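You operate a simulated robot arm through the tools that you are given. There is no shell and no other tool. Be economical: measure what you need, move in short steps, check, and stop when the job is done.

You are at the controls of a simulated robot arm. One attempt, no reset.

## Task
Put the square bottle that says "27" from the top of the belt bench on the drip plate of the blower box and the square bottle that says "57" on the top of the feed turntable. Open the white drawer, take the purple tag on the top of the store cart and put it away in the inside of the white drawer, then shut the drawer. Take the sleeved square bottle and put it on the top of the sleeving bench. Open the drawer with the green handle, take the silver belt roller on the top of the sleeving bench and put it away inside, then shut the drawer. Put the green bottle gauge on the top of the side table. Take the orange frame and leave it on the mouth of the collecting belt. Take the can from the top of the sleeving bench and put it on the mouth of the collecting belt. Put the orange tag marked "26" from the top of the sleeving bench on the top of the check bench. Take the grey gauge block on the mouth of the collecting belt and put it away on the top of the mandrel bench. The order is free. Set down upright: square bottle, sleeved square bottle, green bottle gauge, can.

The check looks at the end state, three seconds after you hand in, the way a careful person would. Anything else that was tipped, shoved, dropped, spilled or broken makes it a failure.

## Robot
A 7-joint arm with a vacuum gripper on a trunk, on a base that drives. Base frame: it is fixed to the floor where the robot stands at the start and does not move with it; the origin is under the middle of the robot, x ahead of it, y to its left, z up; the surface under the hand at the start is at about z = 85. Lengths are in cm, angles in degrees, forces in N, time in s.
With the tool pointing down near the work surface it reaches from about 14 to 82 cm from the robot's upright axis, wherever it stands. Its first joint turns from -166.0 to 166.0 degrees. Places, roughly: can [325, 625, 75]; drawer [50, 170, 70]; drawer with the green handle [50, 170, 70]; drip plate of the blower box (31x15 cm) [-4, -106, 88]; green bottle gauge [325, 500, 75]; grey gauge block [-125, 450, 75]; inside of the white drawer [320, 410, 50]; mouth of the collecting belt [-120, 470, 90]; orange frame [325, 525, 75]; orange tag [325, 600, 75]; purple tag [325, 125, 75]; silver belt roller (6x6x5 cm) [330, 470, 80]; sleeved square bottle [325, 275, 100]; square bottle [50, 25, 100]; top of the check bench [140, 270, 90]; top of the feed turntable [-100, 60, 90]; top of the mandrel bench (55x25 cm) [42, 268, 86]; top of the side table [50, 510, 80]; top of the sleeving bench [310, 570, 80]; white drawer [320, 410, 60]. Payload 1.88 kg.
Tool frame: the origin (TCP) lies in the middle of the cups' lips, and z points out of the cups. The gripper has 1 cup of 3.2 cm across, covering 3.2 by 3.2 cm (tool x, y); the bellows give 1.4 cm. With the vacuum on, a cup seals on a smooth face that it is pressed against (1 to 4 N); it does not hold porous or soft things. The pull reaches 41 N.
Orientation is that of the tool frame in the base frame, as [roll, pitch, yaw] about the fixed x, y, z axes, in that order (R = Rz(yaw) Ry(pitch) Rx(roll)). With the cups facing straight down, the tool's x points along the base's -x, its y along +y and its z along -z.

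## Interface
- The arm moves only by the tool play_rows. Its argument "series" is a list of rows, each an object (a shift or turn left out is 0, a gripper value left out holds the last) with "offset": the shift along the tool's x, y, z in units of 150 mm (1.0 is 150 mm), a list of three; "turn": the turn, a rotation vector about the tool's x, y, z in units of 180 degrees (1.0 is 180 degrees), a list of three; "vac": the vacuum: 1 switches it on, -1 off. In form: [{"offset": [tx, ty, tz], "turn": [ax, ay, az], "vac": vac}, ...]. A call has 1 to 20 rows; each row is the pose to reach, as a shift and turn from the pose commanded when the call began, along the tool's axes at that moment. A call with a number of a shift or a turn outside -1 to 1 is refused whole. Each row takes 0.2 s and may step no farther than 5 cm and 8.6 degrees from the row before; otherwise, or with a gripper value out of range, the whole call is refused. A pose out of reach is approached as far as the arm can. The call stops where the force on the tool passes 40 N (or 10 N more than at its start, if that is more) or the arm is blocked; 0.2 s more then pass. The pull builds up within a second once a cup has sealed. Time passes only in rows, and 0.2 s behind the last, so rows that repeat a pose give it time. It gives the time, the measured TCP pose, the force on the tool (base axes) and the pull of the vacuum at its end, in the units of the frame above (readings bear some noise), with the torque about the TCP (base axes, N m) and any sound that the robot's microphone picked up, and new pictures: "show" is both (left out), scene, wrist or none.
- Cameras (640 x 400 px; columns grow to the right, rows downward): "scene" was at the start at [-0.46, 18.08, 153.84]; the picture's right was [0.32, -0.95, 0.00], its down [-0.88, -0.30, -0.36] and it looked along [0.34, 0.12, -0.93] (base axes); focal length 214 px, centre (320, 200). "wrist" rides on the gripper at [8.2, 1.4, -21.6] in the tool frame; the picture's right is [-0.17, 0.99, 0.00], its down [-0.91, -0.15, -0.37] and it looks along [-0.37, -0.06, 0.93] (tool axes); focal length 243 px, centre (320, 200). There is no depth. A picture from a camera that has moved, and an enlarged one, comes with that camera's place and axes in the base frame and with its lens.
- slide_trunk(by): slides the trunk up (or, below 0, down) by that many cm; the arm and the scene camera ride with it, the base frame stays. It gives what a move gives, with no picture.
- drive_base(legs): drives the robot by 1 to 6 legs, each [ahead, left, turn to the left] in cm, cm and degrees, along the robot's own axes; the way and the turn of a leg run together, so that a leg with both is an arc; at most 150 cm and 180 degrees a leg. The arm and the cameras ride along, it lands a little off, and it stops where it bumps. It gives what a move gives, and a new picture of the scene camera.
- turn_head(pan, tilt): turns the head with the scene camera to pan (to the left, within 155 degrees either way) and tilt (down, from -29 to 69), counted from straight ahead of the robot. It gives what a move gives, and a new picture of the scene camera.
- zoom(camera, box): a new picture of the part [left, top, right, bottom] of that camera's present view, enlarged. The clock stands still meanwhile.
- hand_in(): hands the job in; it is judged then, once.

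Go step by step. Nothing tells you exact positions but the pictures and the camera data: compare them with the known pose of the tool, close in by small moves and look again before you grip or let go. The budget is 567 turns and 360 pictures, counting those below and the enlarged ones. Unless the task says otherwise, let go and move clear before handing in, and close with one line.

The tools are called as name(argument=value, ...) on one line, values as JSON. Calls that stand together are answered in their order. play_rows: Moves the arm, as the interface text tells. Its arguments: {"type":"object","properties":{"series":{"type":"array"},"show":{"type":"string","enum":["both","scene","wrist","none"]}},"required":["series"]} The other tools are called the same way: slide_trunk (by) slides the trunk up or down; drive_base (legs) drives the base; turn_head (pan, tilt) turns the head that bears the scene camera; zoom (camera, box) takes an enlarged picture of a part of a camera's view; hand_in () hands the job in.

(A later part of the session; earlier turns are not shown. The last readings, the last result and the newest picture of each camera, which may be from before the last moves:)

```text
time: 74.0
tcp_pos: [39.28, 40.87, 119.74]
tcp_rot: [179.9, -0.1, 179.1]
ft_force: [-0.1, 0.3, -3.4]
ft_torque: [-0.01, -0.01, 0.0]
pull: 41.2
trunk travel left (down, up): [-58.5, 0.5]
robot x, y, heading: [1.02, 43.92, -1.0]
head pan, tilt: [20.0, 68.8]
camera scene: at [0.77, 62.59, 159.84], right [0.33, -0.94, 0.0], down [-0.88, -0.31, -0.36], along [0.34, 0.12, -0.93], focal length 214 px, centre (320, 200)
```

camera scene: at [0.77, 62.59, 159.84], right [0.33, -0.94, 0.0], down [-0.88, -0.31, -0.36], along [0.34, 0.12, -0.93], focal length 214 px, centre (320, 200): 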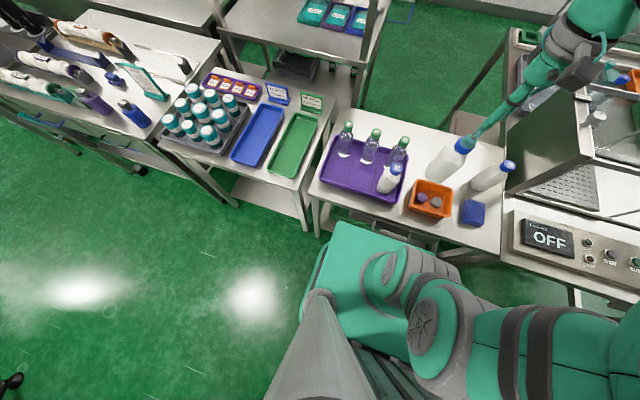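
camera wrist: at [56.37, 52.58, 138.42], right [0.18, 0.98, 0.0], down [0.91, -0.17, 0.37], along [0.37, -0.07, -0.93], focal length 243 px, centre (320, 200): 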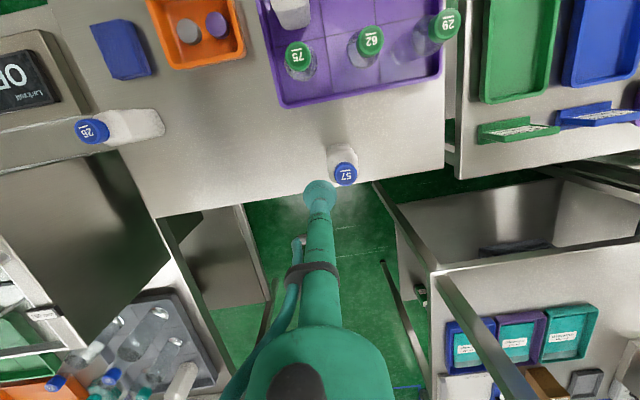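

Bottle 57 is held. I'll back away from the bench, turn around and line up with the feed turntable.

drive_base(legs=[[-32, 0, 0], [0, 0, 90], [0, 0, 91], [0, -15, 0]])

turn_head(pan=0, tilt=55)

```text
time: 84.7
tcp_pos: [-69.26, 62.7, 119.71]
tcp_rot: [179.9, 0.0, 0.0]
ft_force: [0.3, 0.4, -3.2]
ft_torque: [0.02, -0.02, 0.01]
pull: 40.7
trunk travel left (down, up): [-58.5, 0.5]
robot x, y, heading: [-30.74, 59.97, -180.1]
head pan, tilt: [20.0, 68.8]
camera scene: at [-29.89, 41.5, 159.85], right [-0.34, 0.94, 0.0], down [0.88, 0.32, -0.36], along [-0.34, -0.12, -0.93], focal length 214 px, centre (320, 200)
```

scene: 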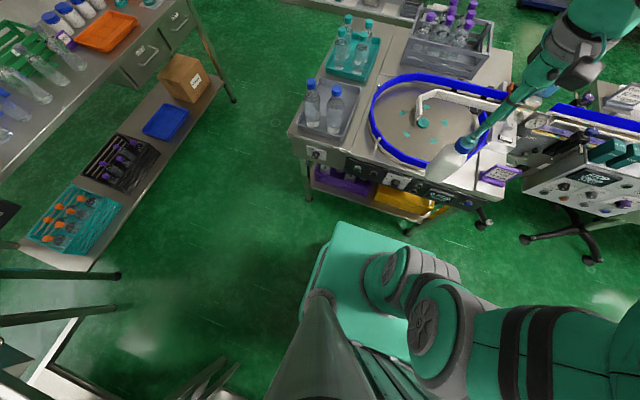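

```text
time: 85.6
tcp_pos: [-69.33, 62.67, 119.79]
tcp_rot: [179.9, 0.0, -0.1]
ft_force: [0.0, -0.5, -3.2]
ft_torque: [-0.03, -0.03, 0.03]
pull: 41.5
trunk travel left (down, up): [-58.5, 0.5]
robot x, y, heading: [-30.95, 60.12, -179.7]
head pan, tilt: [0.0, 55.0]
camera scene: at [-31.84, 43.37, 161.38], right [0.0, 1.0, 0.0], down [0.82, 0.0, -0.57], along [-0.57, 0.0, -0.82], focal length 214 px, centre (320, 200)
```

scene: 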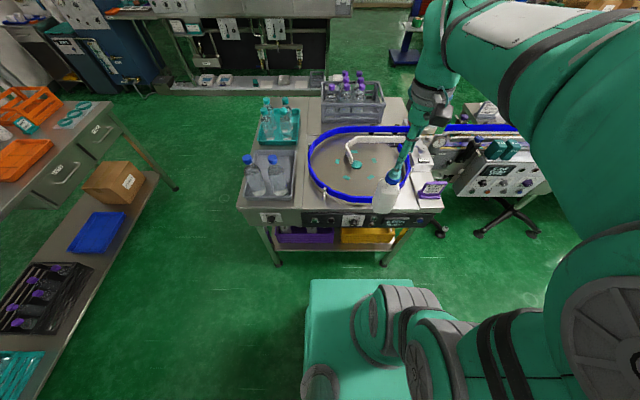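

zoom(camera="scene", box=[230, 90, 470, 240])

zoom(camera="wrist", box=[0, 0, 640, 400])

```text
2.67 times, centred on (350, 165) of scene
camera zoom: at [-31.84, 43.37, 161.38], right [0.0, 1.0, 0.0], down [0.82, 0.0, -0.57], along [-0.57, 0.0, -0.82], focal length 572 px, centre (240, 293)
```

zoom: 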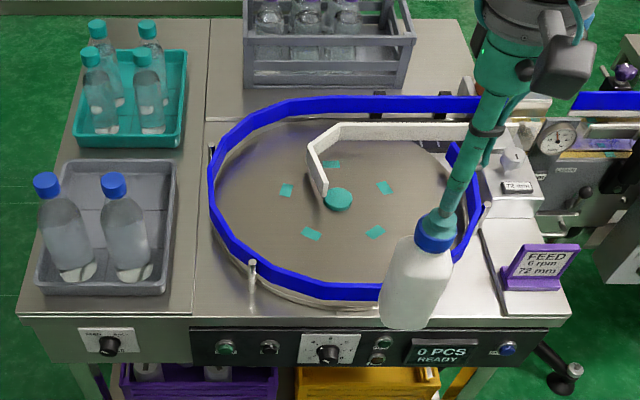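

```text
1.00 times, centred on (320, 200) of wrist (not enlarged: the box is as wide or as high as the picture)
camera zoom: at [-60.98, 61.37, 141.42], right [-0.16, -0.99, 0.0], down [-0.91, 0.15, 0.37], along [-0.37, 0.06, -0.93], focal length 243 px, centre (320, 200)
```

zoom: 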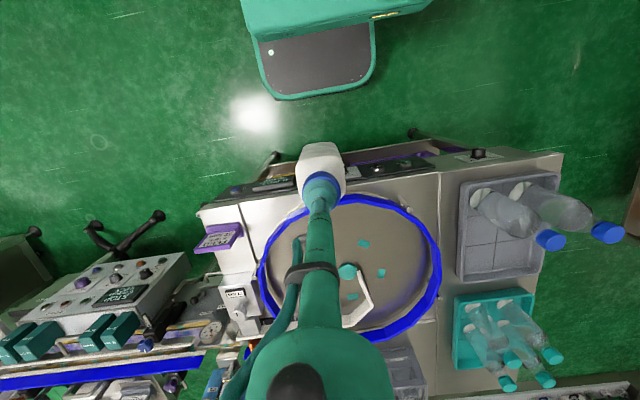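

The turntable hub is at about (-101, 60) with the white guide on its far +y side. I'll place the bottle on the near open disc at (-91, 57).

play_rows(series=[{"offset": [-0.25, 0.1, 0]}, {"offset": [-0.5, 0.2, 0]}, {"offset": [-0.75, 0.3, 0]}, {"offset": [-0.95, 0.38, 0]}], show="none")

play_rows(series=[{"offset": [-0.25, 0, 0]}, {"offset": [-0.5, 0, 0]}, {"offset": [-0.5, 0, 0.25]}, {"offset": [-0.5, 0, 0.45]}, {"offset": [-0.5, 0, 0.55]}, {"offset": [-0.5, 0, 0.55]}], show="both")

```text
time: 86.6
tcp_pos: [-83.68, 56.97, 119.87]
tcp_rot: [179.9, -0.2, 0.0]
ft_force: [0.3, 0.4, -3.0]
ft_torque: [-0.02, -0.01, -0.01]
pull: 40.6
trunk travel left (down, up): [-58.5, 0.5]
robot x, y, heading: [-30.62, 59.84, -179.7]
head pan, tilt: [0.0, 55.0]
```

```text
time: 88.0
tcp_pos: [-91.1, 56.95, 111.57]
tcp_rot: [179.9, 0.0, 0.0]
ft_force: [0.0, -0.4, -3.7]
ft_torque: [-0.02, 0.01, 0.02]
pull: 40.0
trunk travel left (down, up): [-58.5, 0.5]
robot x, y, heading: [-31.03, 59.71, -179.9]
head pan, tilt: [0.0, 55.0]
camera scene: at [-31.85, 43.37, 161.38], right [0.0, 1.0, 0.0], down [0.82, 0.0, -0.57], along [-0.57, 0.0, -0.82], focal length 214 px, centre (320, 200)
camera wrist: at [-82.77, 55.6, 133.2], right [-0.16, -0.99, 0.0], down [-0.91, 0.15, 0.37], along [-0.37, 0.06, -0.93], focal length 243 px, centre (320, 200)
```

scene: 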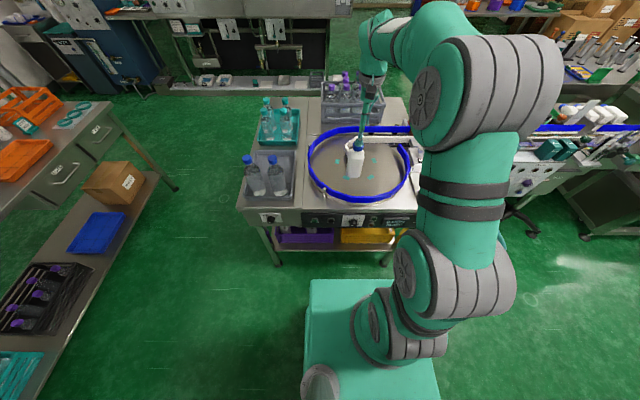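
wrist: 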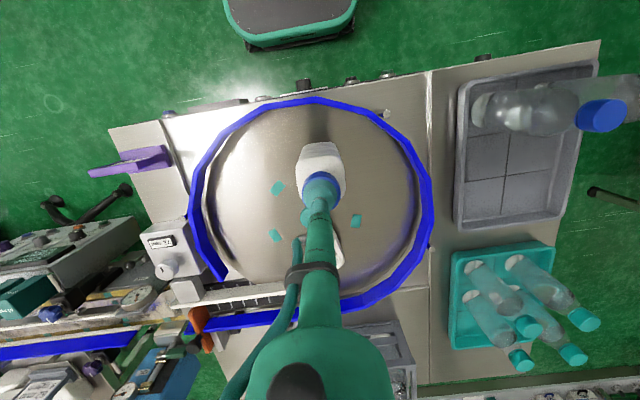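

play_rows(series=[{"offset": [0, 0, 0.15]}, {"offset": [0, 0, 0.27]}, {"offset": [0, 0, 0.33]}, {"offset": [0, 0, 0.36]}, {"offset": [0, 0, 0.36]}], show="none")

zoom(camera="scene", box=[280, 100, 440, 220])

```text
time: 89.2
tcp_pos: [-90.99, 56.85, 106.11]
tcp_rot: [179.9, 0.0, 0.0]
ft_force: [-1.0, -0.6, -3.4]
ft_torque: [0.01, 0.02, 0.02]
pull: 41.0
trunk travel left (down, up): [-58.5, 0.5]
robot x, y, heading: [-30.92, 60.23, -179.6]
head pan, tilt: [0.0, 55.0]
```

```text
3.33 times, centred on (360, 160) of scene
camera zoom: at [-31.86, 43.37, 161.38], right [0.0, 1.0, 0.0], down [0.82, 0.0, -0.57], along [-0.57, 0.0, -0.82], focal length 715 px, centre (187, 333)
```

zoom: 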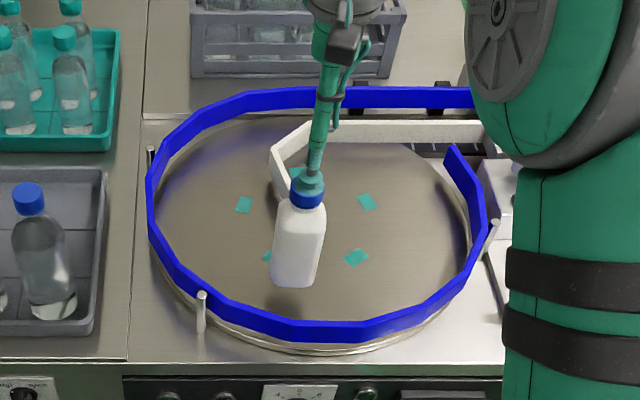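

play_rows(series=[{"offset": [0, 0, 0.02]}, {"offset": [0, 0, 0.04]}, {"offset": [0, 0, 0.04]}], show="none")

play_rows(series=[{"offset": [0, 0, 0.02]}, {"offset": [0, 0, 0.03]}, {"offset": [0, 0, 0.03]}], show="none")

play_rows(series=[{"offset": [0, 0, 0.02]}, {"offset": [0, 0, 0.03]}, {"offset": [0, 0, 0.03]}], show="none")

```text
time: 90.0
tcp_pos: [-91.12, 56.95, 105.57]
tcp_rot: [180.0, 0.0, 0.1]
ft_force: [-0.4, -0.8, -3.1]
ft_torque: [0.03, 0.03, 0.0]
pull: 40.8
trunk travel left (down, up): [-58.5, 0.5]
robot x, y, heading: [-30.66, 60.01, -179.8]
head pan, tilt: [0.0, 55.0]
```

```text
time: 90.8
tcp_pos: [-91.1, 56.85, 105.04]
tcp_rot: [180.0, 0.0, 0.0]
ft_force: [0.4, -0.3, -2.7]
ft_torque: [-0.01, 0.0, 0.02]
pull: 40.1
trunk travel left (down, up): [-58.5, 0.5]
robot x, y, heading: [-30.87, 59.8, -179.9]
head pan, tilt: [0.0, 55.0]
```

```text
time: 91.6
tcp_pos: [-91.05, 56.93, 104.61]
tcp_rot: [179.9, 0.0, 0.0]
ft_force: [0.0, 0.8, -4.3]
ft_torque: [0.04, -0.05, 0.02]
pull: 40.6
trunk travel left (down, up): [-58.5, 0.5]
robot x, y, heading: [-30.99, 59.82, -180.2]
head pan, tilt: [0.0, 55.0]
```

play_rows(series=[{"offset": [0, 0, 0.02]}, {"offset": [0, 0, 0.03]}, {"offset": [0, 0, 0.03]}], show="none")

play_rows(series=[{"offset": [0, 0, 0.015]}, {"offset": [0, 0, 0.025]}, {"offset": [0, 0, 0.025]}], show="none")

zoom(camera="scene", box=[280, 100, 440, 220])

```text
time: 92.4
tcp_pos: [-90.99, 57.03, 104.11]
tcp_rot: [179.9, 0.1, -0.1]
ft_force: [0.3, 0.9, -3.7]
ft_torque: [0.04, 0.02, -0.01]
pull: 40.7
trunk travel left (down, up): [-58.5, 0.5]
robot x, y, heading: [-30.75, 59.69, -180.0]
head pan, tilt: [0.0, 55.0]
```

```text
time: 93.2
tcp_pos: [-91.03, 57.02, 103.84]
tcp_rot: [179.9, -0.1, -0.1]
ft_force: [0.3, 0.5, -2.3]
ft_torque: [-0.01, 0.03, 0.0]
pull: 40.7
trunk travel left (down, up): [-58.5, 0.5]
robot x, y, heading: [-31.05, 59.53, -180.0]
head pan, tilt: [0.0, 55.0]
```

```text
3.33 times, centred on (360, 160) of scene
camera zoom: at [-31.86, 43.37, 161.38], right [0.0, 1.0, 0.0], down [0.82, 0.0, -0.57], along [-0.57, 0.0, -0.82], focal length 715 px, centre (187, 333)
```

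zoom: 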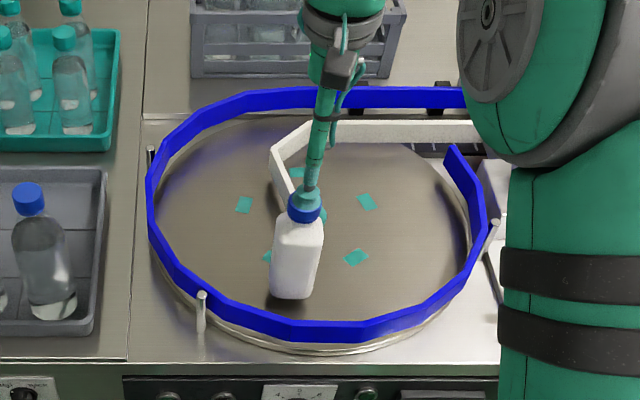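

play_rows(series=[{"offset": [0, 0, 0.015]}, {"offset": [0, 0, 0.025]}, {"offset": [0, 0, 0.025]}], show="none")

play_rows(series=[{"offset": [0, 0, 0.01]}, {"offset": [0, 0, 0.02]}, {"offset": [0, 0, 0.02]}], show="none")

```text
time: 94.0
tcp_pos: [-90.94, 56.9, 103.49]
tcp_rot: [179.9, -0.1, 0.0]
ft_force: [0.3, -0.2, -4.3]
ft_torque: [0.0, -0.03, 0.0]
pull: 40.8
trunk travel left (down, up): [-58.5, 0.5]
robot x, y, heading: [-31.06, 59.73, -179.9]
head pan, tilt: [0.0, 55.0]
```

```text
time: 94.8
tcp_pos: [-91.06, 56.95, 103.11]
tcp_rot: [179.9, 0.0, 0.0]
ft_force: [0.2, 1.0, -2.7]
ft_torque: [-0.04, 0.02, 0.01]
pull: 40.2
trunk travel left (down, up): [-58.5, 0.5]
robot x, y, heading: [-31.1, 59.73, -179.6]
head pan, tilt: [0.0, 55.0]
```

play_rows(series=[{"offset": [0, 0, 0.01]}, {"offset": [0, 0, 0.02]}, {"offset": [0, 0, 0.02]}], show="none")

play_rows(series=[{"offset": [0, 0, 0.01]}, {"offset": [0, 0, 0.02]}, {"offset": [0, 0, 0.02]}], show="none")

zoom(camera="scene", box=[280, 100, 440, 220])

```text
time: 95.6
tcp_pos: [-91.05, 57.02, 102.79]
tcp_rot: [179.9, 0.0, 0.0]
ft_force: [0.2, -0.5, -3.0]
ft_torque: [0.01, -0.03, -0.03]
pull: 40.6
trunk travel left (down, up): [-58.5, 0.5]
robot x, y, heading: [-30.65, 60.09, -179.9]
head pan, tilt: [0.0, 55.0]
```

```text
time: 96.4
tcp_pos: [-91.08, 56.92, 102.5]
tcp_rot: [179.9, 0.0, 0.0]
ft_force: [0.6, -1.0, -3.7]
ft_torque: [-0.01, 0.0, 0.0]
pull: 40.8
trunk travel left (down, up): [-58.5, 0.5]
robot x, y, heading: [-30.95, 59.85, -180.1]
head pan, tilt: [0.0, 55.0]
```

```text
3.33 times, centred on (360, 160) of scene
camera zoom: at [-31.86, 43.37, 161.38], right [0.0, 1.0, 0.0], down [0.82, 0.0, -0.57], along [-0.57, 0.0, -0.82], focal length 715 px, centre (187, 333)
```

zoom: 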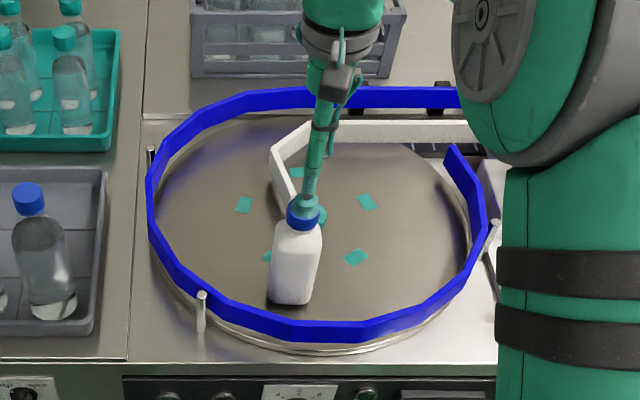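

play_rows(series=[{"offset": [0, 0, 0.01]}, {"offset": [0, 0, 0.02]}, {"offset": [0, 0, 0.02]}], show="none")

play_rows(series=[{"offset": [0, 0, 0.01]}, {"offset": [0, 0, 0.02]}, {"offset": [0, 0, 0.02]}], show="none")

play_rows(series=[{"offset": [0, 0, 0.01]}, {"offset": [0, 0, 0.02]}, {"offset": [0, 0, 0.02]}], show="none")

```text
time: 97.2
tcp_pos: [-91.06, 56.91, 102.13]
tcp_rot: [179.9, 0.0, 0.0]
ft_force: [0.2, 0.2, -3.1]
ft_torque: [0.0, -0.01, 0.0]
pull: 40.6
trunk travel left (down, up): [-58.5, 0.5]
robot x, y, heading: [-30.94, 59.99, -180.0]
head pan, tilt: [0.0, 55.0]
```

```text
time: 98.0
tcp_pos: [-91.0, 56.9, 101.9]
tcp_rot: [179.9, 0.0, 0.1]
ft_force: [0.5, -0.2, -3.0]
ft_torque: [0.01, -0.03, 0.03]
pull: 40.8
trunk travel left (down, up): [-58.5, 0.5]
robot x, y, heading: [-30.9, 59.72, -180.2]
head pan, tilt: [0.0, 55.0]
```

```text
time: 98.8
tcp_pos: [-90.96, 56.96, 101.62]
tcp_rot: [179.9, 0.0, 0.1]
ft_force: [-0.1, -0.6, -2.7]
ft_torque: [0.01, 0.0, -0.04]
pull: 41.0
trunk travel left (down, up): [-58.5, 0.5]
robot x, y, heading: [-30.58, 60.15, -179.9]
head pan, tilt: [0.0, 55.0]
```

play_rows(series=[{"offset": [0, 0, 0.01]}, {"offset": [0, 0, 0.02]}, {"offset": [0, 0, 0.02]}], show="none")

play_rows(series=[{"offset": [0, 0, 0.01]}, {"offset": [0, 0, 0.02]}, {"offset": [0, 0, 0.02]}], show="none")

zoom(camera="scene", box=[320, 130, 400, 190])

```text
time: 99.6
tcp_pos: [-91.04, 56.85, 101.37]
tcp_rot: [179.9, 0.1, 0.1]
ft_force: [-0.7, 0.9, 7.0]
ft_torque: [0.04, -0.07, -0.02]
pull: 40.8
trunk travel left (down, up): [-58.5, 0.5]
robot x, y, heading: [-30.9, 59.7, -179.9]
head pan, tilt: [0.0, 55.0]
```

```text
time: 100.4
tcp_pos: [-91.09, 56.97, 101.19]
tcp_rot: [179.9, 0.2, 0.0]
ft_force: [-1.3, 0.3, 22.7]
ft_torque: [-0.02, -0.08, -0.05]
pull: 40.5
trunk travel left (down, up): [-58.5, 0.5]
robot x, y, heading: [-30.57, 60.06, -179.7]
head pan, tilt: [0.0, 55.0]
```

```text
6.67 times, centred on (360, 160) of scene
camera zoom: at [-31.69, 43.39, 161.41], right [0.0, 1.0, 0.0], down [0.82, 0.0, -0.57], along [-0.57, 0.0, -0.82], focal length 1430 px, centre (53, 467)
```

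zoom: 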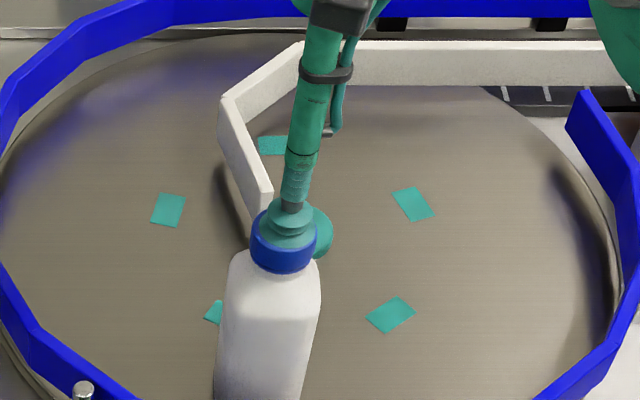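

Contact at about 101.4. Easing up, releasing and lifting away.

play_rows(series=[{"offset": [0, 0, -0.022]}, {"offset": [0, 0, -0.022], "vac": -1}, {"offset": [0, 0, -0.022]}, {"offset": [0, 0, -0.022]}, {"offset": [0, 0, -0.022]}, {"offset": [0, 0, -0.022]}, {"offset": [0, 0, -0.06]}, {"offset": [0, 0, -0.15]}, {"offset": [0, 0, -0.4]}, {"offset": [0, 0, -0.7]}, {"offset": [0, 0, -1]}], show="scene")

```text
time: 102.8
tcp_pos: [-90.9, 57.06, 116.0]
tcp_rot: [179.9, 0.1, 0.2]
ft_force: [0.0, 0.2, 0.1]
ft_torque: [0.02, 0.0, -0.02]
pull: 0.0
trunk travel left (down, up): [-58.5, 0.5]
robot x, y, heading: [-30.84, 59.78, -180.0]
head pan, tilt: [0.0, 55.0]
camera scene: at [-31.84, 43.37, 161.38], right [0.0, 1.0, 0.0], down [0.82, 0.0, -0.57], along [-0.57, 0.0, -0.82], focal length 214 px, centre (320, 200)
```

scene: 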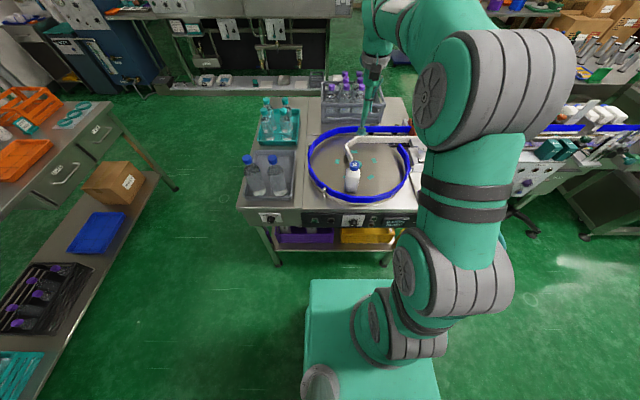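

Bottle 57 stands on the turntable. Retract and head down the aisle to the collecting belt.

play_rows(series=[{"offset": [0.3, 0, 0]}, {"offset": [0.6, 0, 0]}, {"offset": [0.9, 0, 0]}], show="none")

play_rows(series=[{"offset": [0.3, -0.1, 0]}, {"offset": [0.6, -0.1, 0]}, {"offset": [0.6, -0.1, 0]}], show="none")

drive_base(legs=[[0, 0, -45], [0, 0, -45], [120, 0, 0]])

turn_head(pan=15, tilt=30)

```text
time: 103.6
tcp_pos: [-77.55, 57.08, 116.07]
tcp_rot: [179.9, 0.0, 0.2]
ft_force: [0.3, 1.0, 0.2]
ft_torque: [0.03, -0.01, -0.02]
pull: 0.0
trunk travel left (down, up): [-58.5, 0.5]
robot x, y, heading: [-30.93, 59.81, -179.7]
head pan, tilt: [0.0, 55.0]
```

```text
time: 104.4
tcp_pos: [-68.43, 58.48, 115.9]
tcp_rot: [179.9, -0.1, 0.1]
ft_force: [-0.4, -0.5, 1.0]
ft_torque: [-0.01, 0.0, 0.0]
pull: 0.2
trunk travel left (down, up): [-58.5, 0.5]
robot x, y, heading: [-31.01, 60.03, -179.8]
head pan, tilt: [0.0, 55.0]
```

```text
time: 114.5
tcp_pos: [-33.18, 215.85, 116.03]
tcp_rot: [180.0, 0.0, -89.6]
ft_force: [0.0, 0.4, -0.3]
ft_torque: [-0.03, 0.0, 0.03]
pull: 0.1
trunk travel left (down, up): [-58.5, 0.5]
robot x, y, heading: [-31.58, 178.03, 90.5]
head pan, tilt: [0.0, 55.0]
camera scene: at [-47.75, 179.11, 161.38], right [1.0, 0.01, 0.0], down [0.01, -0.82, -0.57], along [-0.01, 0.57, -0.82], focal length 214 px, centre (320, 200)
```

scene: 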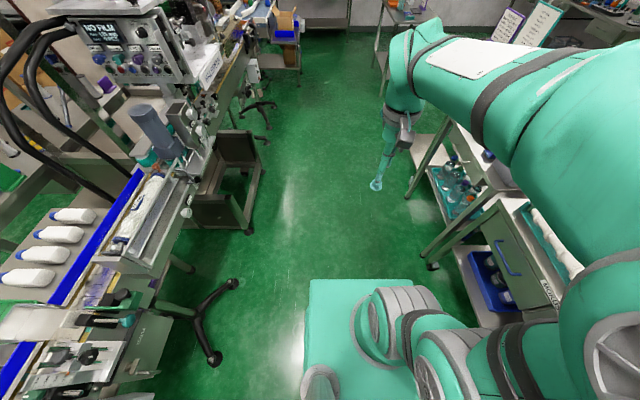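

```text
time: 115.4
tcp_pos: [-33.18, 215.76, 116.06]
tcp_rot: [179.9, -0.1, -89.6]
ft_force: [-0.7, 0.4, -0.3]
ft_torque: [-0.02, -0.01, 0.0]
pull: 0.1
trunk travel left (down, up): [-58.5, 0.5]
robot x, y, heading: [-31.53, 178.48, 90.5]
head pan, tilt: [15.0, 30.0]
camera scene: at [-50.1, 180.61, 164.98], right [0.96, 0.27, 0.0], down [0.13, -0.48, -0.87], along [-0.23, 0.83, -0.5], focal length 214 px, centre (320, 200)
```

scene: 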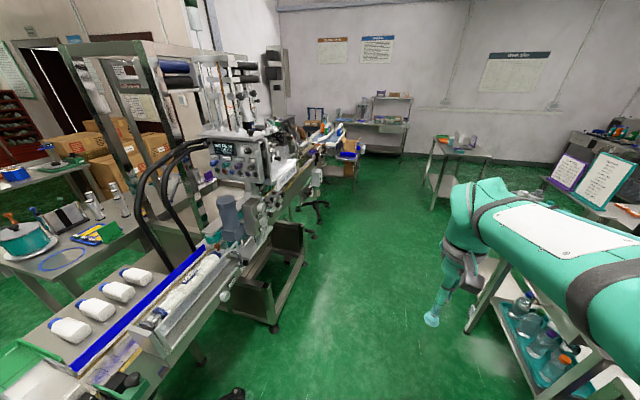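

drive_base(legs=[[150, 0, 0], [80, 0, 0]])

turn_head(pan=70, tilt=50)

```text
time: 126.7
tcp_pos: [-34.37, 445.45, 116.0]
tcp_rot: [179.9, 0.0, -89.9]
ft_force: [-0.2, -0.4, 0.6]
ft_torque: [0.04, 0.0, -0.02]
pull: 0.1
trunk travel left (down, up): [-58.5, 0.5]
robot x, y, heading: [-33.02, 407.9, 90.1]
head pan, tilt: [15.0, 30.0]
camera scene: at [-51.44, 410.42, 164.99], right [0.97, 0.26, 0.0], down [0.13, -0.48, -0.87], along [-0.23, 0.84, -0.5], focal length 214 px, centre (320, 200)
```

scene: 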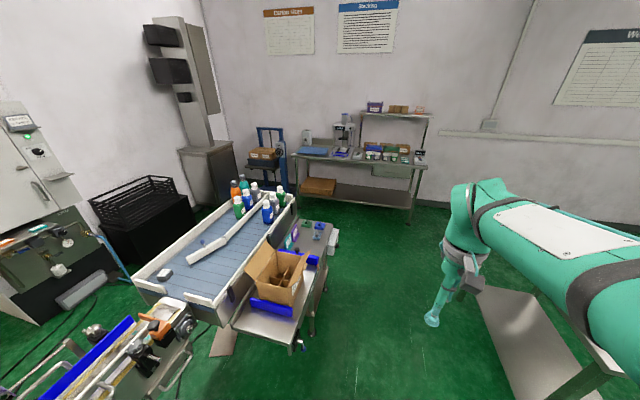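

```text
time: 127.9
tcp_pos: [-34.27, 445.52, 115.97]
tcp_rot: [180.0, 0.1, -90.0]
ft_force: [-0.6, -0.7, -0.1]
ft_torque: [-0.04, -0.01, -0.02]
pull: 0.1
trunk travel left (down, up): [-58.5, 0.5]
robot x, y, heading: [-32.97, 408.33, 90.1]
head pan, tilt: [70.0, 50.0]
camera scene: at [-56.32, 404.3, 162.04], right [0.34, 0.94, 0.0], down [0.72, -0.26, -0.64], along [-0.6, 0.22, -0.77], focal length 214 px, centre (320, 200)
```

scene: 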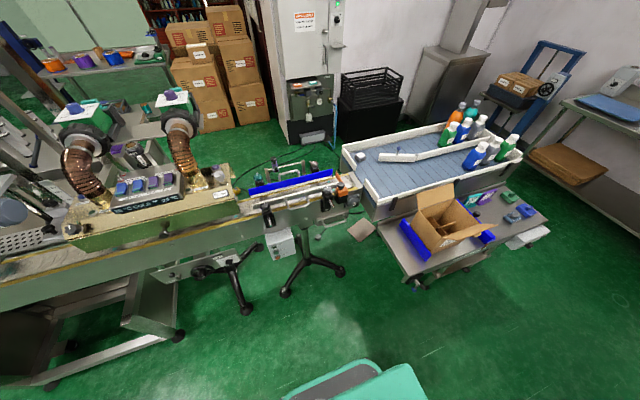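

zoom(camera="scene", box=[320, 80, 560, 230])

```text
2.67 times, centred on (440, 155) of scene
camera zoom: at [-56.32, 404.3, 162.04], right [0.34, 0.94, 0.0], down [0.72, -0.26, -0.64], along [-0.6, 0.22, -0.77], focal length 572 px, centre (0, 320)
```

zoom: 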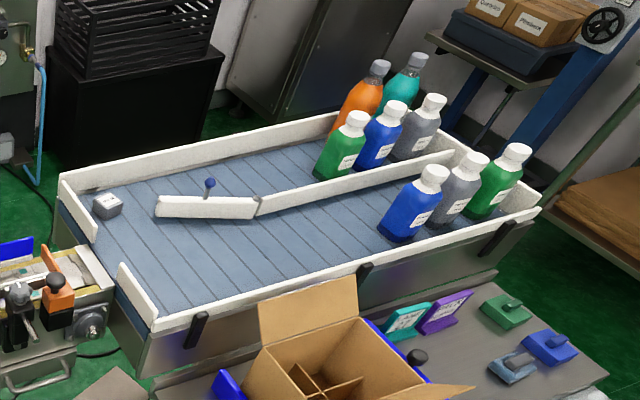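

The grey block sits at the mouth's far corner, around (-138, 459). I'll edge the base to the left to see the floor clearances and measure better.

drive_base(legs=[[0, 25, 0]])

turn_head(pan=40, tilt=65)

```text
time: 129.8
tcp_pos: [-59.27, 445.39, 115.97]
tcp_rot: [179.9, -0.1, -90.0]
ft_force: [-0.3, 0.5, -0.6]
ft_torque: [0.0, -0.02, 0.01]
pull: 0.0
trunk travel left (down, up): [-58.5, 0.5]
robot x, y, heading: [-58.25, 407.74, 90.2]
head pan, tilt: [70.0, 50.0]
camera scene: at [-81.29, 404.25, 162.03], right [0.34, 0.94, 0.0], down [0.72, -0.26, -0.64], along [-0.6, 0.22, -0.77], focal length 214 px, centre (320, 200)
```

scene: 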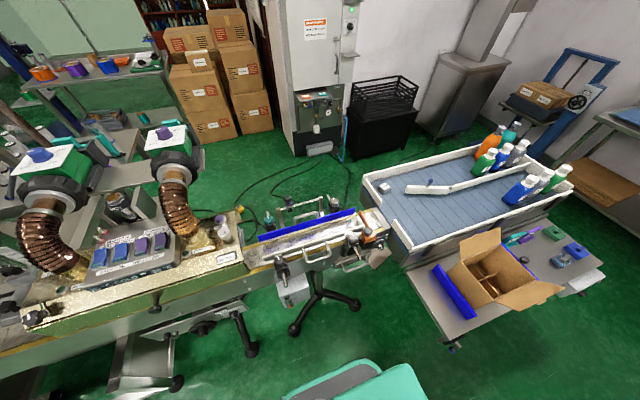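

```text
time: 130.7
tcp_pos: [-59.25, 445.29, 116.14]
tcp_rot: [180.0, 0.1, -90.0]
ft_force: [-0.1, -0.3, -0.2]
ft_torque: [0.03, -0.02, -0.02]
pull: 0.0
trunk travel left (down, up): [-58.5, 0.5]
robot x, y, heading: [-57.61, 408.09, 90.0]
head pan, tilt: [40.0, 65.0]
camera scene: at [-77.94, 406.27, 160.23], right [0.76, 0.64, 0.0], down [0.58, -0.69, -0.42], along [-0.27, 0.32, -0.91], focal length 214 px, centre (320, 200)
```

scene: 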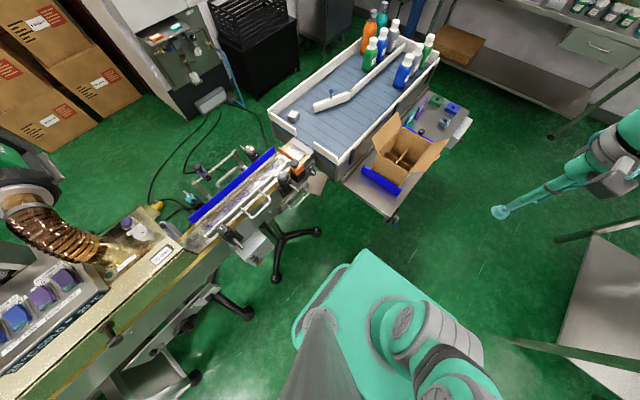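

Base width is modest, so there's room. I'll shift left 18 and ahead 4, then move the tool towards the block.

drive_base(legs=[[0, 18, 0], [4, 0, 0]])

play_rows(series=[{"offset": [0, 0, -0.2]}, {"offset": [0, -0.25, -0.2]}, {"offset": [0, -0.5, -0.2]}, {"offset": [0, -0.75, -0.2]}, {"offset": [0, -1.0, -0.2]}], show="wrist")

```text
time: 132.7
tcp_pos: [-77.27, 449.41, 116.08]
tcp_rot: [180.0, 0.0, -89.8]
ft_force: [0.4, -0.2, 0.0]
ft_torque: [0.01, 0.02, 0.03]
pull: 0.0
trunk travel left (down, up): [-58.5, 0.5]
robot x, y, heading: [-75.47, 411.71, 90.0]
head pan, tilt: [40.0, 65.0]
camera scene: at [-95.84, 410.23, 160.22], right [0.76, 0.65, 0.0], down [0.59, -0.69, -0.42], along [-0.27, 0.32, -0.91], focal length 214 px, centre (320, 200)
```

scene: 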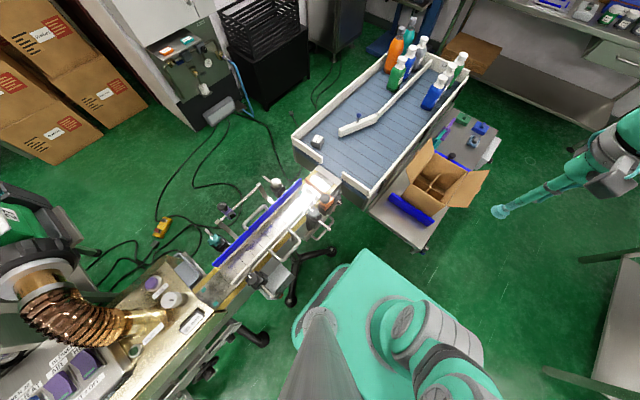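

```text
time: 133.9
tcp_pos: [-62.1, 449.28, 118.99]
tcp_rot: [179.9, 0.0, -89.8]
ft_force: [1.2, 0.7, 0.3]
ft_torque: [0.02, 0.0, -0.03]
pull: 0.1
trunk travel left (down, up): [-58.5, 0.5]
robot x, y, heading: [-75.75, 411.69, 90.2]
head pan, tilt: [40.0, 65.0]
camera wrist: at [-63.39, 441.16, 140.69], right [-0.99, 0.16, 0.0], down [0.15, 0.92, 0.37], along [0.06, 0.37, -0.93], focal length 243 px, centre (320, 200)
```

wrist: 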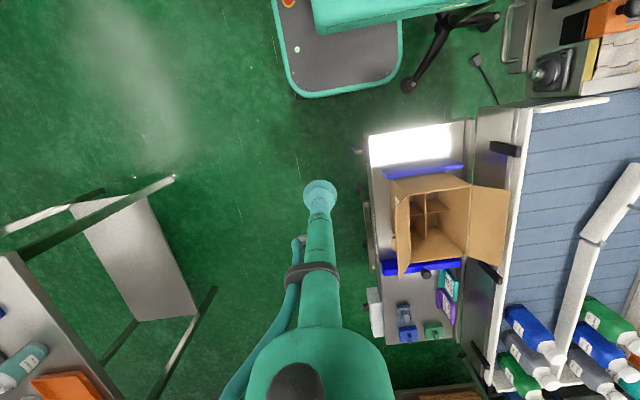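

play_rows(series=[{"offset": [0.15, 0.25, 0]}, {"offset": [0.3, 0.5, 0]}, {"offset": [0.45, 0.75, 0]}, {"offset": [0.45, 1.0, 0]}], show="none")

play_rows(series=[{"offset": [0, 0.25, 0]}, {"offset": [0, 0.5, 0]}, {"offset": [0, 0.75, 0]}, {"offset": [0, 1.0, 0]}], show="none")

play_rows(series=[{"offset": [0, 0.25, 0]}, {"offset": [0, 0.5, 0]}, {"offset": [0, 0.75, 0]}, {"offset": [0, 1.0, 0]}], show="none")

play_rows(series=[{"offset": [0, 0.25, 0]}, {"offset": [-0.1, 0.5, 0]}, {"offset": [-0.2, 0.75, 0]}, {"offset": [-0.3, 0.9, 0]}, {"offset": [-0.3, 0.9, 0]}], show="wrist")

```text
time: 134.9
tcp_pos: [-77.22, 442.49, 119.09]
tcp_rot: [179.9, 0.1, -89.7]
ft_force: [0.7, -0.9, 0.4]
ft_torque: [0.0, 0.02, -0.01]
pull: 0.0
trunk travel left (down, up): [-58.5, 0.5]
robot x, y, heading: [-75.35, 411.72, 90.1]
head pan, tilt: [40.0, 65.0]
```

```text
time: 135.9
tcp_pos: [-92.29, 442.51, 119.1]
tcp_rot: [179.9, 0.0, -90.0]
ft_force: [0.0, 0.4, -0.5]
ft_torque: [0.01, 0.02, 0.02]
pull: 0.0
trunk travel left (down, up): [-58.5, 0.5]
robot x, y, heading: [-76.05, 411.7, 90.3]
head pan, tilt: [40.0, 65.0]
```

```text
time: 136.9
tcp_pos: [-107.24, 442.52, 119.13]
tcp_rot: [179.9, -0.1, -89.7]
ft_force: [-0.1, -0.3, 0.5]
ft_torque: [-0.01, 0.01, 0.0]
pull: 0.2
trunk travel left (down, up): [-58.5, 0.5]
robot x, y, heading: [-75.81, 412.04, 90.1]
head pan, tilt: [40.0, 65.0]
```

```text
time: 138.1
tcp_pos: [-120.75, 446.8, 119.08]
tcp_rot: [179.9, 0.0, -89.8]
ft_force: [1.0, -0.1, 0.0]
ft_torque: [0.0, 0.02, -0.04]
pull: 0.0
trunk travel left (down, up): [-58.5, 0.5]
robot x, y, heading: [-75.71, 411.89, 90.1]
head pan, tilt: [40.0, 65.0]
camera wrist: at [-121.96, 438.65, 140.72], right [-0.99, 0.16, 0.0], down [0.15, 0.91, 0.37], along [0.06, 0.37, -0.93], focal length 243 px, centre (320, 200)
```

wrist: 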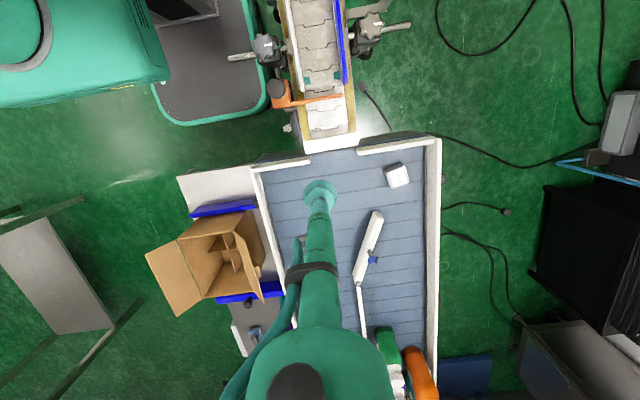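

The block's top centre is about (-137.4, 457). I'll move over it.

play_rows(series=[{"offset": [-0.15, 0.22, 0]}, {"offset": [-0.3, 0.45, 0.1]}, {"offset": [-0.45, 0.7, 0.3]}, {"offset": [-0.58, 0.9, 0.5]}, {"offset": [-0.66, 1.0, 0.75]}, {"offset": [-0.66, 1.0, 1.0]}, {"offset": [-0.66, 1.0, 1.0]}], show="wrist")

zoom(camera="wrist", box=[240, 110, 400, 210])

```text
refused: row 3 steps farther than a row can; nothing moved
```

```text
4.00 times, centred on (320, 160) of wrist
camera zoom: at [-121.96, 438.65, 140.72], right [-0.99, 0.16, 0.0], down [0.15, 0.91, 0.37], along [0.06, 0.37, -0.93], focal length 970 px, centre (320, 360)
```

zoom: 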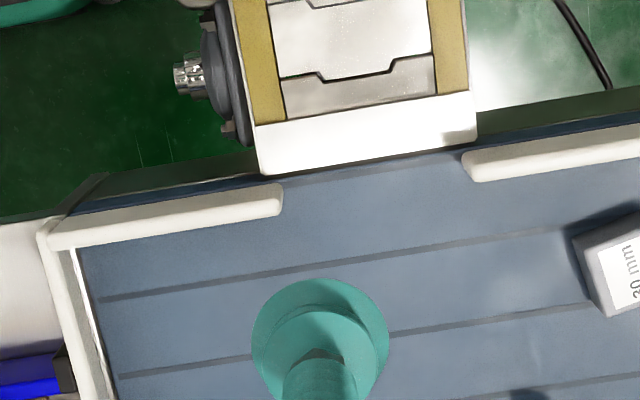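

play_rows(series=[{"offset": [-0.15, 0.22, 0]}, {"offset": [-0.3, 0.44, 0.1]}, {"offset": [-0.42, 0.64, 0.25]}, {"offset": [-0.54, 0.84, 0.4]}, {"offset": [-0.66, 1.0, 0.55]}, {"offset": [-0.66, 1.0, 0.8]}, {"offset": [-0.66, 1.0, 1.0]}, {"offset": [-0.66, 1.0, 1.0]}], show="wrist")

zoom(camera="wrist", box=[240, 110, 400, 210])

```text
time: 139.9
tcp_pos: [-135.67, 456.87, 104.21]
tcp_rot: [179.9, 0.0, -89.9]
ft_force: [0.1, 0.0, -0.6]
ft_torque: [0.0, 0.0, 0.0]
pull: 0.0
trunk travel left (down, up): [-58.5, 0.5]
robot x, y, heading: [-75.92, 412.09, 90.2]
head pan, tilt: [40.0, 65.0]
camera wrist: at [-136.99, 448.61, 125.81], right [-0.99, 0.16, 0.0], down [0.15, 0.91, 0.37], along [0.06, 0.37, -0.93], focal length 243 px, centre (320, 200)
```

wrist: 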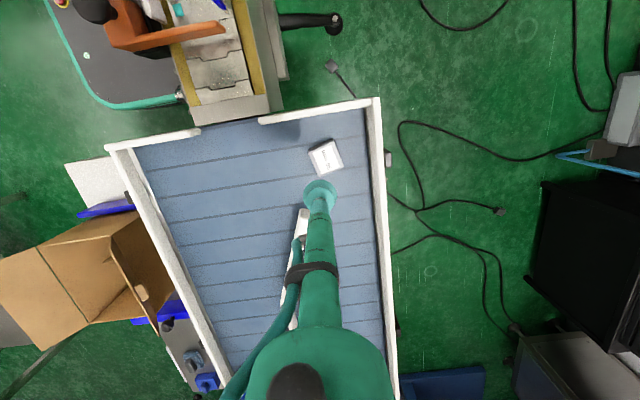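

```text
4.00 times, centred on (320, 160) of wrist
camera zoom: at [-136.99, 448.61, 125.81], right [-0.99, 0.16, 0.0], down [0.15, 0.91, 0.37], along [0.06, 0.37, -0.93], focal length 970 px, centre (320, 360)
```

zoom: 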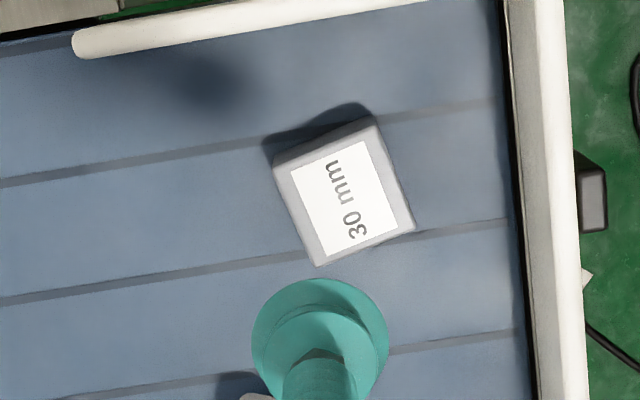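

play_rows(series=[{"offset": [-0.04, 0.063, 0.3]}, {"offset": [-0.04, 0.063, 0.6]}, {"offset": [-0.04, 0.063, 0.9]}, {"offset": [-0.04, 0.063, 0.9]}], show="none")

zoom(camera="wrist", box=[240, 110, 400, 210])

```text
time: 140.9
tcp_pos: [-136.68, 457.5, 90.77]
tcp_rot: [179.8, -0.1, -89.8]
ft_force: [-0.5, -0.3, 0.0]
ft_torque: [-0.02, -0.02, -0.01]
pull: 0.0
trunk travel left (down, up): [-58.5, 0.5]
robot x, y, heading: [-76.13, 411.68, 90.2]
head pan, tilt: [40.0, 65.0]
```

```text
4.00 times, centred on (320, 160) of wrist
camera zoom: at [-137.92, 449.21, 112.32], right [-0.99, 0.16, 0.0], down [0.15, 0.91, 0.37], along [0.06, 0.37, -0.93], focal length 970 px, centre (320, 360)
```

zoom: 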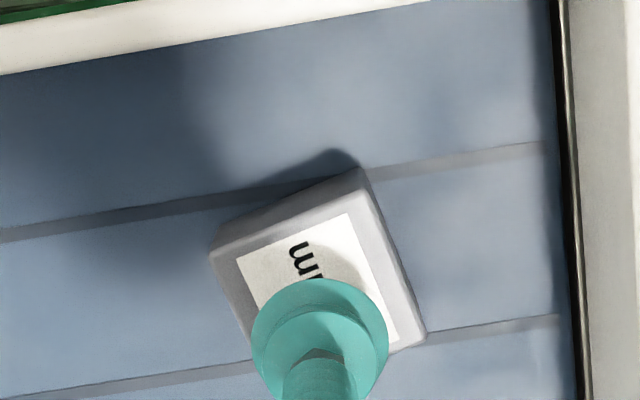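

play_rows(series=[{"offset": [-0.03, -0.01, 0.1], "vac": 1}, {"offset": [-0.03, -0.01, 0.2]}, {"offset": [-0.03, -0.01, 0.25]}, {"offset": [-0.03, -0.01, 0.25]}], show="none")

zoom(camera="wrist", box=[240, 110, 400, 210])

```text
time: 141.9
tcp_pos: [-136.76, 457.86, 87.42]
tcp_rot: [179.4, 0.2, -89.7]
ft_force: [-0.2, 1.2, 33.0]
ft_torque: [-0.27, 0.0, -0.02]
pull: 40.0
trunk travel left (down, up): [-58.5, 0.5]
robot x, y, heading: [-75.56, 411.74, 90.2]
head pan, tilt: [40.0, 65.0]
```

```text
4.00 times, centred on (320, 160) of wrist
camera zoom: at [-137.76, 449.6, 109.07], right [-0.99, 0.16, 0.01], down [0.15, 0.91, 0.38], along [0.05, 0.37, -0.93], focal length 970 px, centre (320, 360)
```

zoom: 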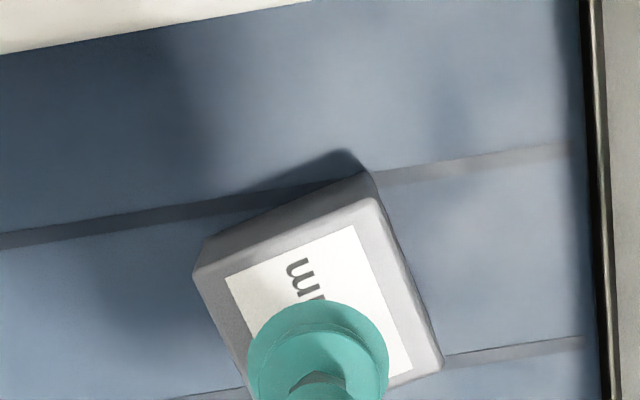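

Sealed, top at about z 88. I'll lift and bring the block back along the same way.

play_rows(series=[{"offset": [0, 0, -0.05]}, {"offset": [0, 0, -0.2]}, {"offset": [0, 0, -0.5]}, {"offset": [0, 0, -0.8]}, {"offset": [0, 0, -1]}, {"offset": [0.2, -0.2, -1]}, {"offset": [0.4, -0.4, -1]}, {"offset": [0.6, -0.6, -1]}, {"offset": [0.8, -0.8, -1]}], show="none")

play_rows(series=[{"offset": [0, 0, -0.3]}, {"offset": [0, 0, -0.6]}, {"offset": [0, 0, -0.9]}, {"offset": [0, -0.25, -0.9]}, {"offset": [0, -0.5, -0.9]}, {"offset": [0, -0.75, -0.9]}, {"offset": [0, -1.0, -0.9]}], show="wrist")

```text
time: 143.9
tcp_pos: [-124.42, 445.81, 101.96]
tcp_rot: [179.9, 0.0, -89.8]
ft_force: [0.6, -0.7, -1.6]
ft_torque: [-0.06, -0.06, 0.01]
pull: 40.7
trunk travel left (down, up): [-58.5, 0.5]
robot x, y, heading: [-75.87, 411.62, 90.0]
head pan, tilt: [40.0, 65.0]
```

```text
time: 145.5
tcp_pos: [-109.37, 445.81, 115.34]
tcp_rot: [179.9, -0.1, -89.8]
ft_force: [-0.4, 0.0, 0.0]
ft_torque: [-0.01, 0.01, 0.03]
pull: 40.6
trunk travel left (down, up): [-58.5, 0.5]
robot x, y, heading: [-75.97, 411.66, 90.2]
head pan, tilt: [40.0, 65.0]
camera wrist: at [-110.64, 437.69, 137.0], right [-0.99, 0.16, 0.0], down [0.15, 0.92, 0.37], along [0.06, 0.37, -0.93], focal length 243 px, centre (320, 200)
```

wrist: 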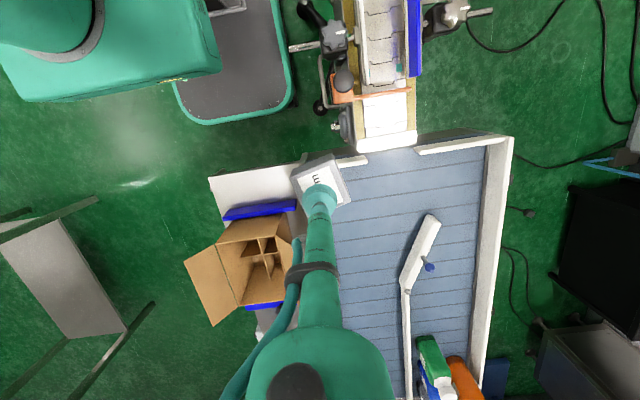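

play_rows(series=[{"offset": [0, -0.25, 0]}, {"offset": [0, -0.5, 0]}, {"offset": [0, -0.75, 0]}, {"offset": [0, -1.0, 0]}], show="none")

play_rows(series=[{"offset": [0, -0.25, 0]}, {"offset": [0, -0.5, 0]}, {"offset": [0, -0.75, 0]}, {"offset": [0, -1.0, 0]}], show="none")

drive_base(legs=[[0, -45, 0], [-142, 0, 0], [0, 0, -45], [0, 0, -45]])

turn_head(pan=0, tilt=50)

```text
time: 146.5
tcp_pos: [-94.6, 445.84, 115.19]
tcp_rot: [180.0, 0.0, -89.8]
ft_force: [-0.3, 0.0, -0.5]
ft_torque: [-0.03, -0.05, -0.02]
pull: 41.0
trunk travel left (down, up): [-58.5, 0.5]
robot x, y, heading: [-76.01, 411.68, 89.8]
head pan, tilt: [40.0, 65.0]
```

```text
time: 147.5
tcp_pos: [-79.33, 446.01, 115.27]
tcp_rot: [179.9, 0.0, -89.7]
ft_force: [0.6, -0.2, -0.6]
ft_torque: [-0.01, 0.01, 0.01]
pull: 40.4
trunk travel left (down, up): [-58.5, 0.5]
robot x, y, heading: [-75.77, 411.93, 90.1]
head pan, tilt: [40.0, 65.0]
```

```text
time: 160.9
tcp_pos: [4.07, 274.87, 115.3]
tcp_rot: [179.9, -0.1, -179.7]
ft_force: [0.5, -0.7, -0.2]
ft_torque: [0.02, 0.01, 0.03]
pull: 41.0
trunk travel left (down, up): [-58.5, 0.5]
robot x, y, heading: [-30.46, 271.53, 0.2]
head pan, tilt: [40.0, 65.0]
camera scene: at [-31.66, 291.25, 160.22], right [0.65, -0.76, 0.0], down [-0.69, -0.59, -0.42], along [0.32, 0.27, -0.91], focal length 214 px, centre (320, 200)
```

scene: 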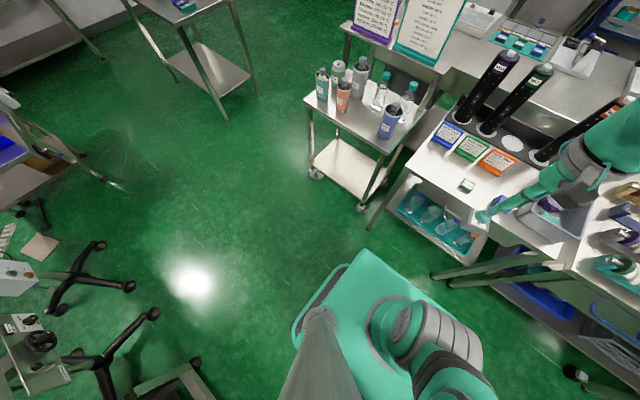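

```text
time: 162.0
tcp_pos: [3.99, 274.75, 115.32]
tcp_rot: [179.9, 0.1, -179.6]
ft_force: [-0.1, 0.2, -1.2]
ft_torque: [0.01, -0.04, -0.02]
pull: 40.4
trunk travel left (down, up): [-58.5, 0.5]
robot x, y, heading: [-30.44, 270.97, 0.5]
head pan, tilt: [0.0, 50.0]
camera scene: at [-28.59, 287.37, 162.03], right [0.01, -1.0, 0.0], down [-0.77, -0.01, -0.64], along [0.64, 0.0, -0.77], focal length 214 px, centre (320, 200)
```

scene: 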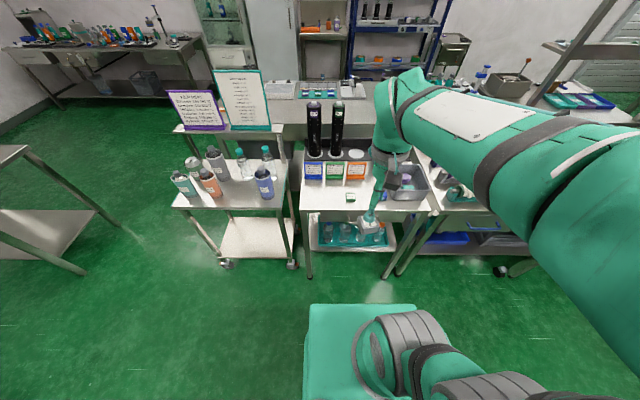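

zoom(camera="scene", box=[270, 90, 470, 240])

zoom(camera="wrist", box=[0, 0, 640, 400])

```text
2.67 times, centred on (370, 165) of scene
camera zoom: at [-28.59, 287.37, 162.03], right [0.01, -1.0, 0.0], down [-0.77, -0.01, -0.64], along [0.64, 0.0, -0.77], focal length 572 px, centre (187, 293)
```

zoom: 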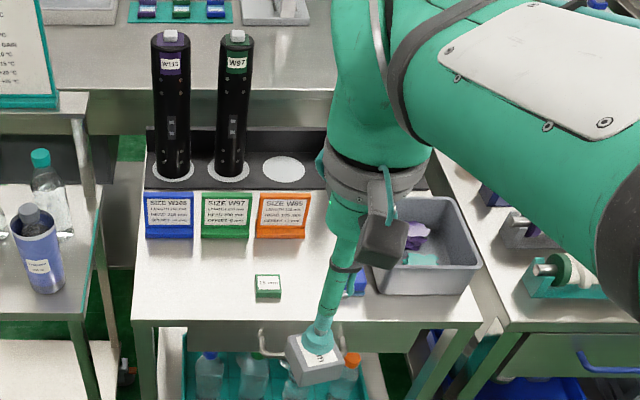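

```text
1.00 times, centred on (320, 200) of wrist (not enlarged: the box is as wide or as high as the picture)
camera zoom: at [-4.19, 276.11, 136.99], right [0.16, 0.99, 0.0], down [0.92, -0.15, 0.37], along [0.37, -0.06, -0.93], focal length 243 px, centre (320, 200)
```

zoom: 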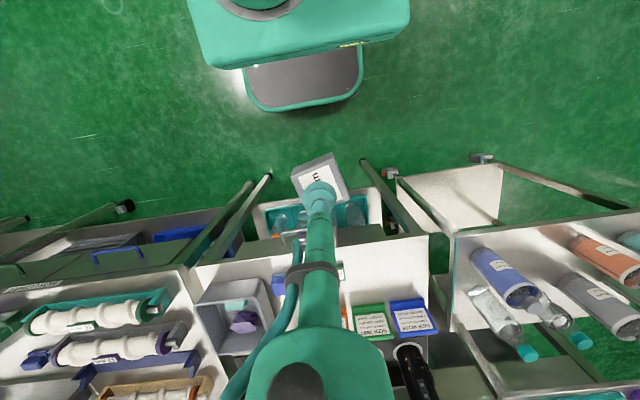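

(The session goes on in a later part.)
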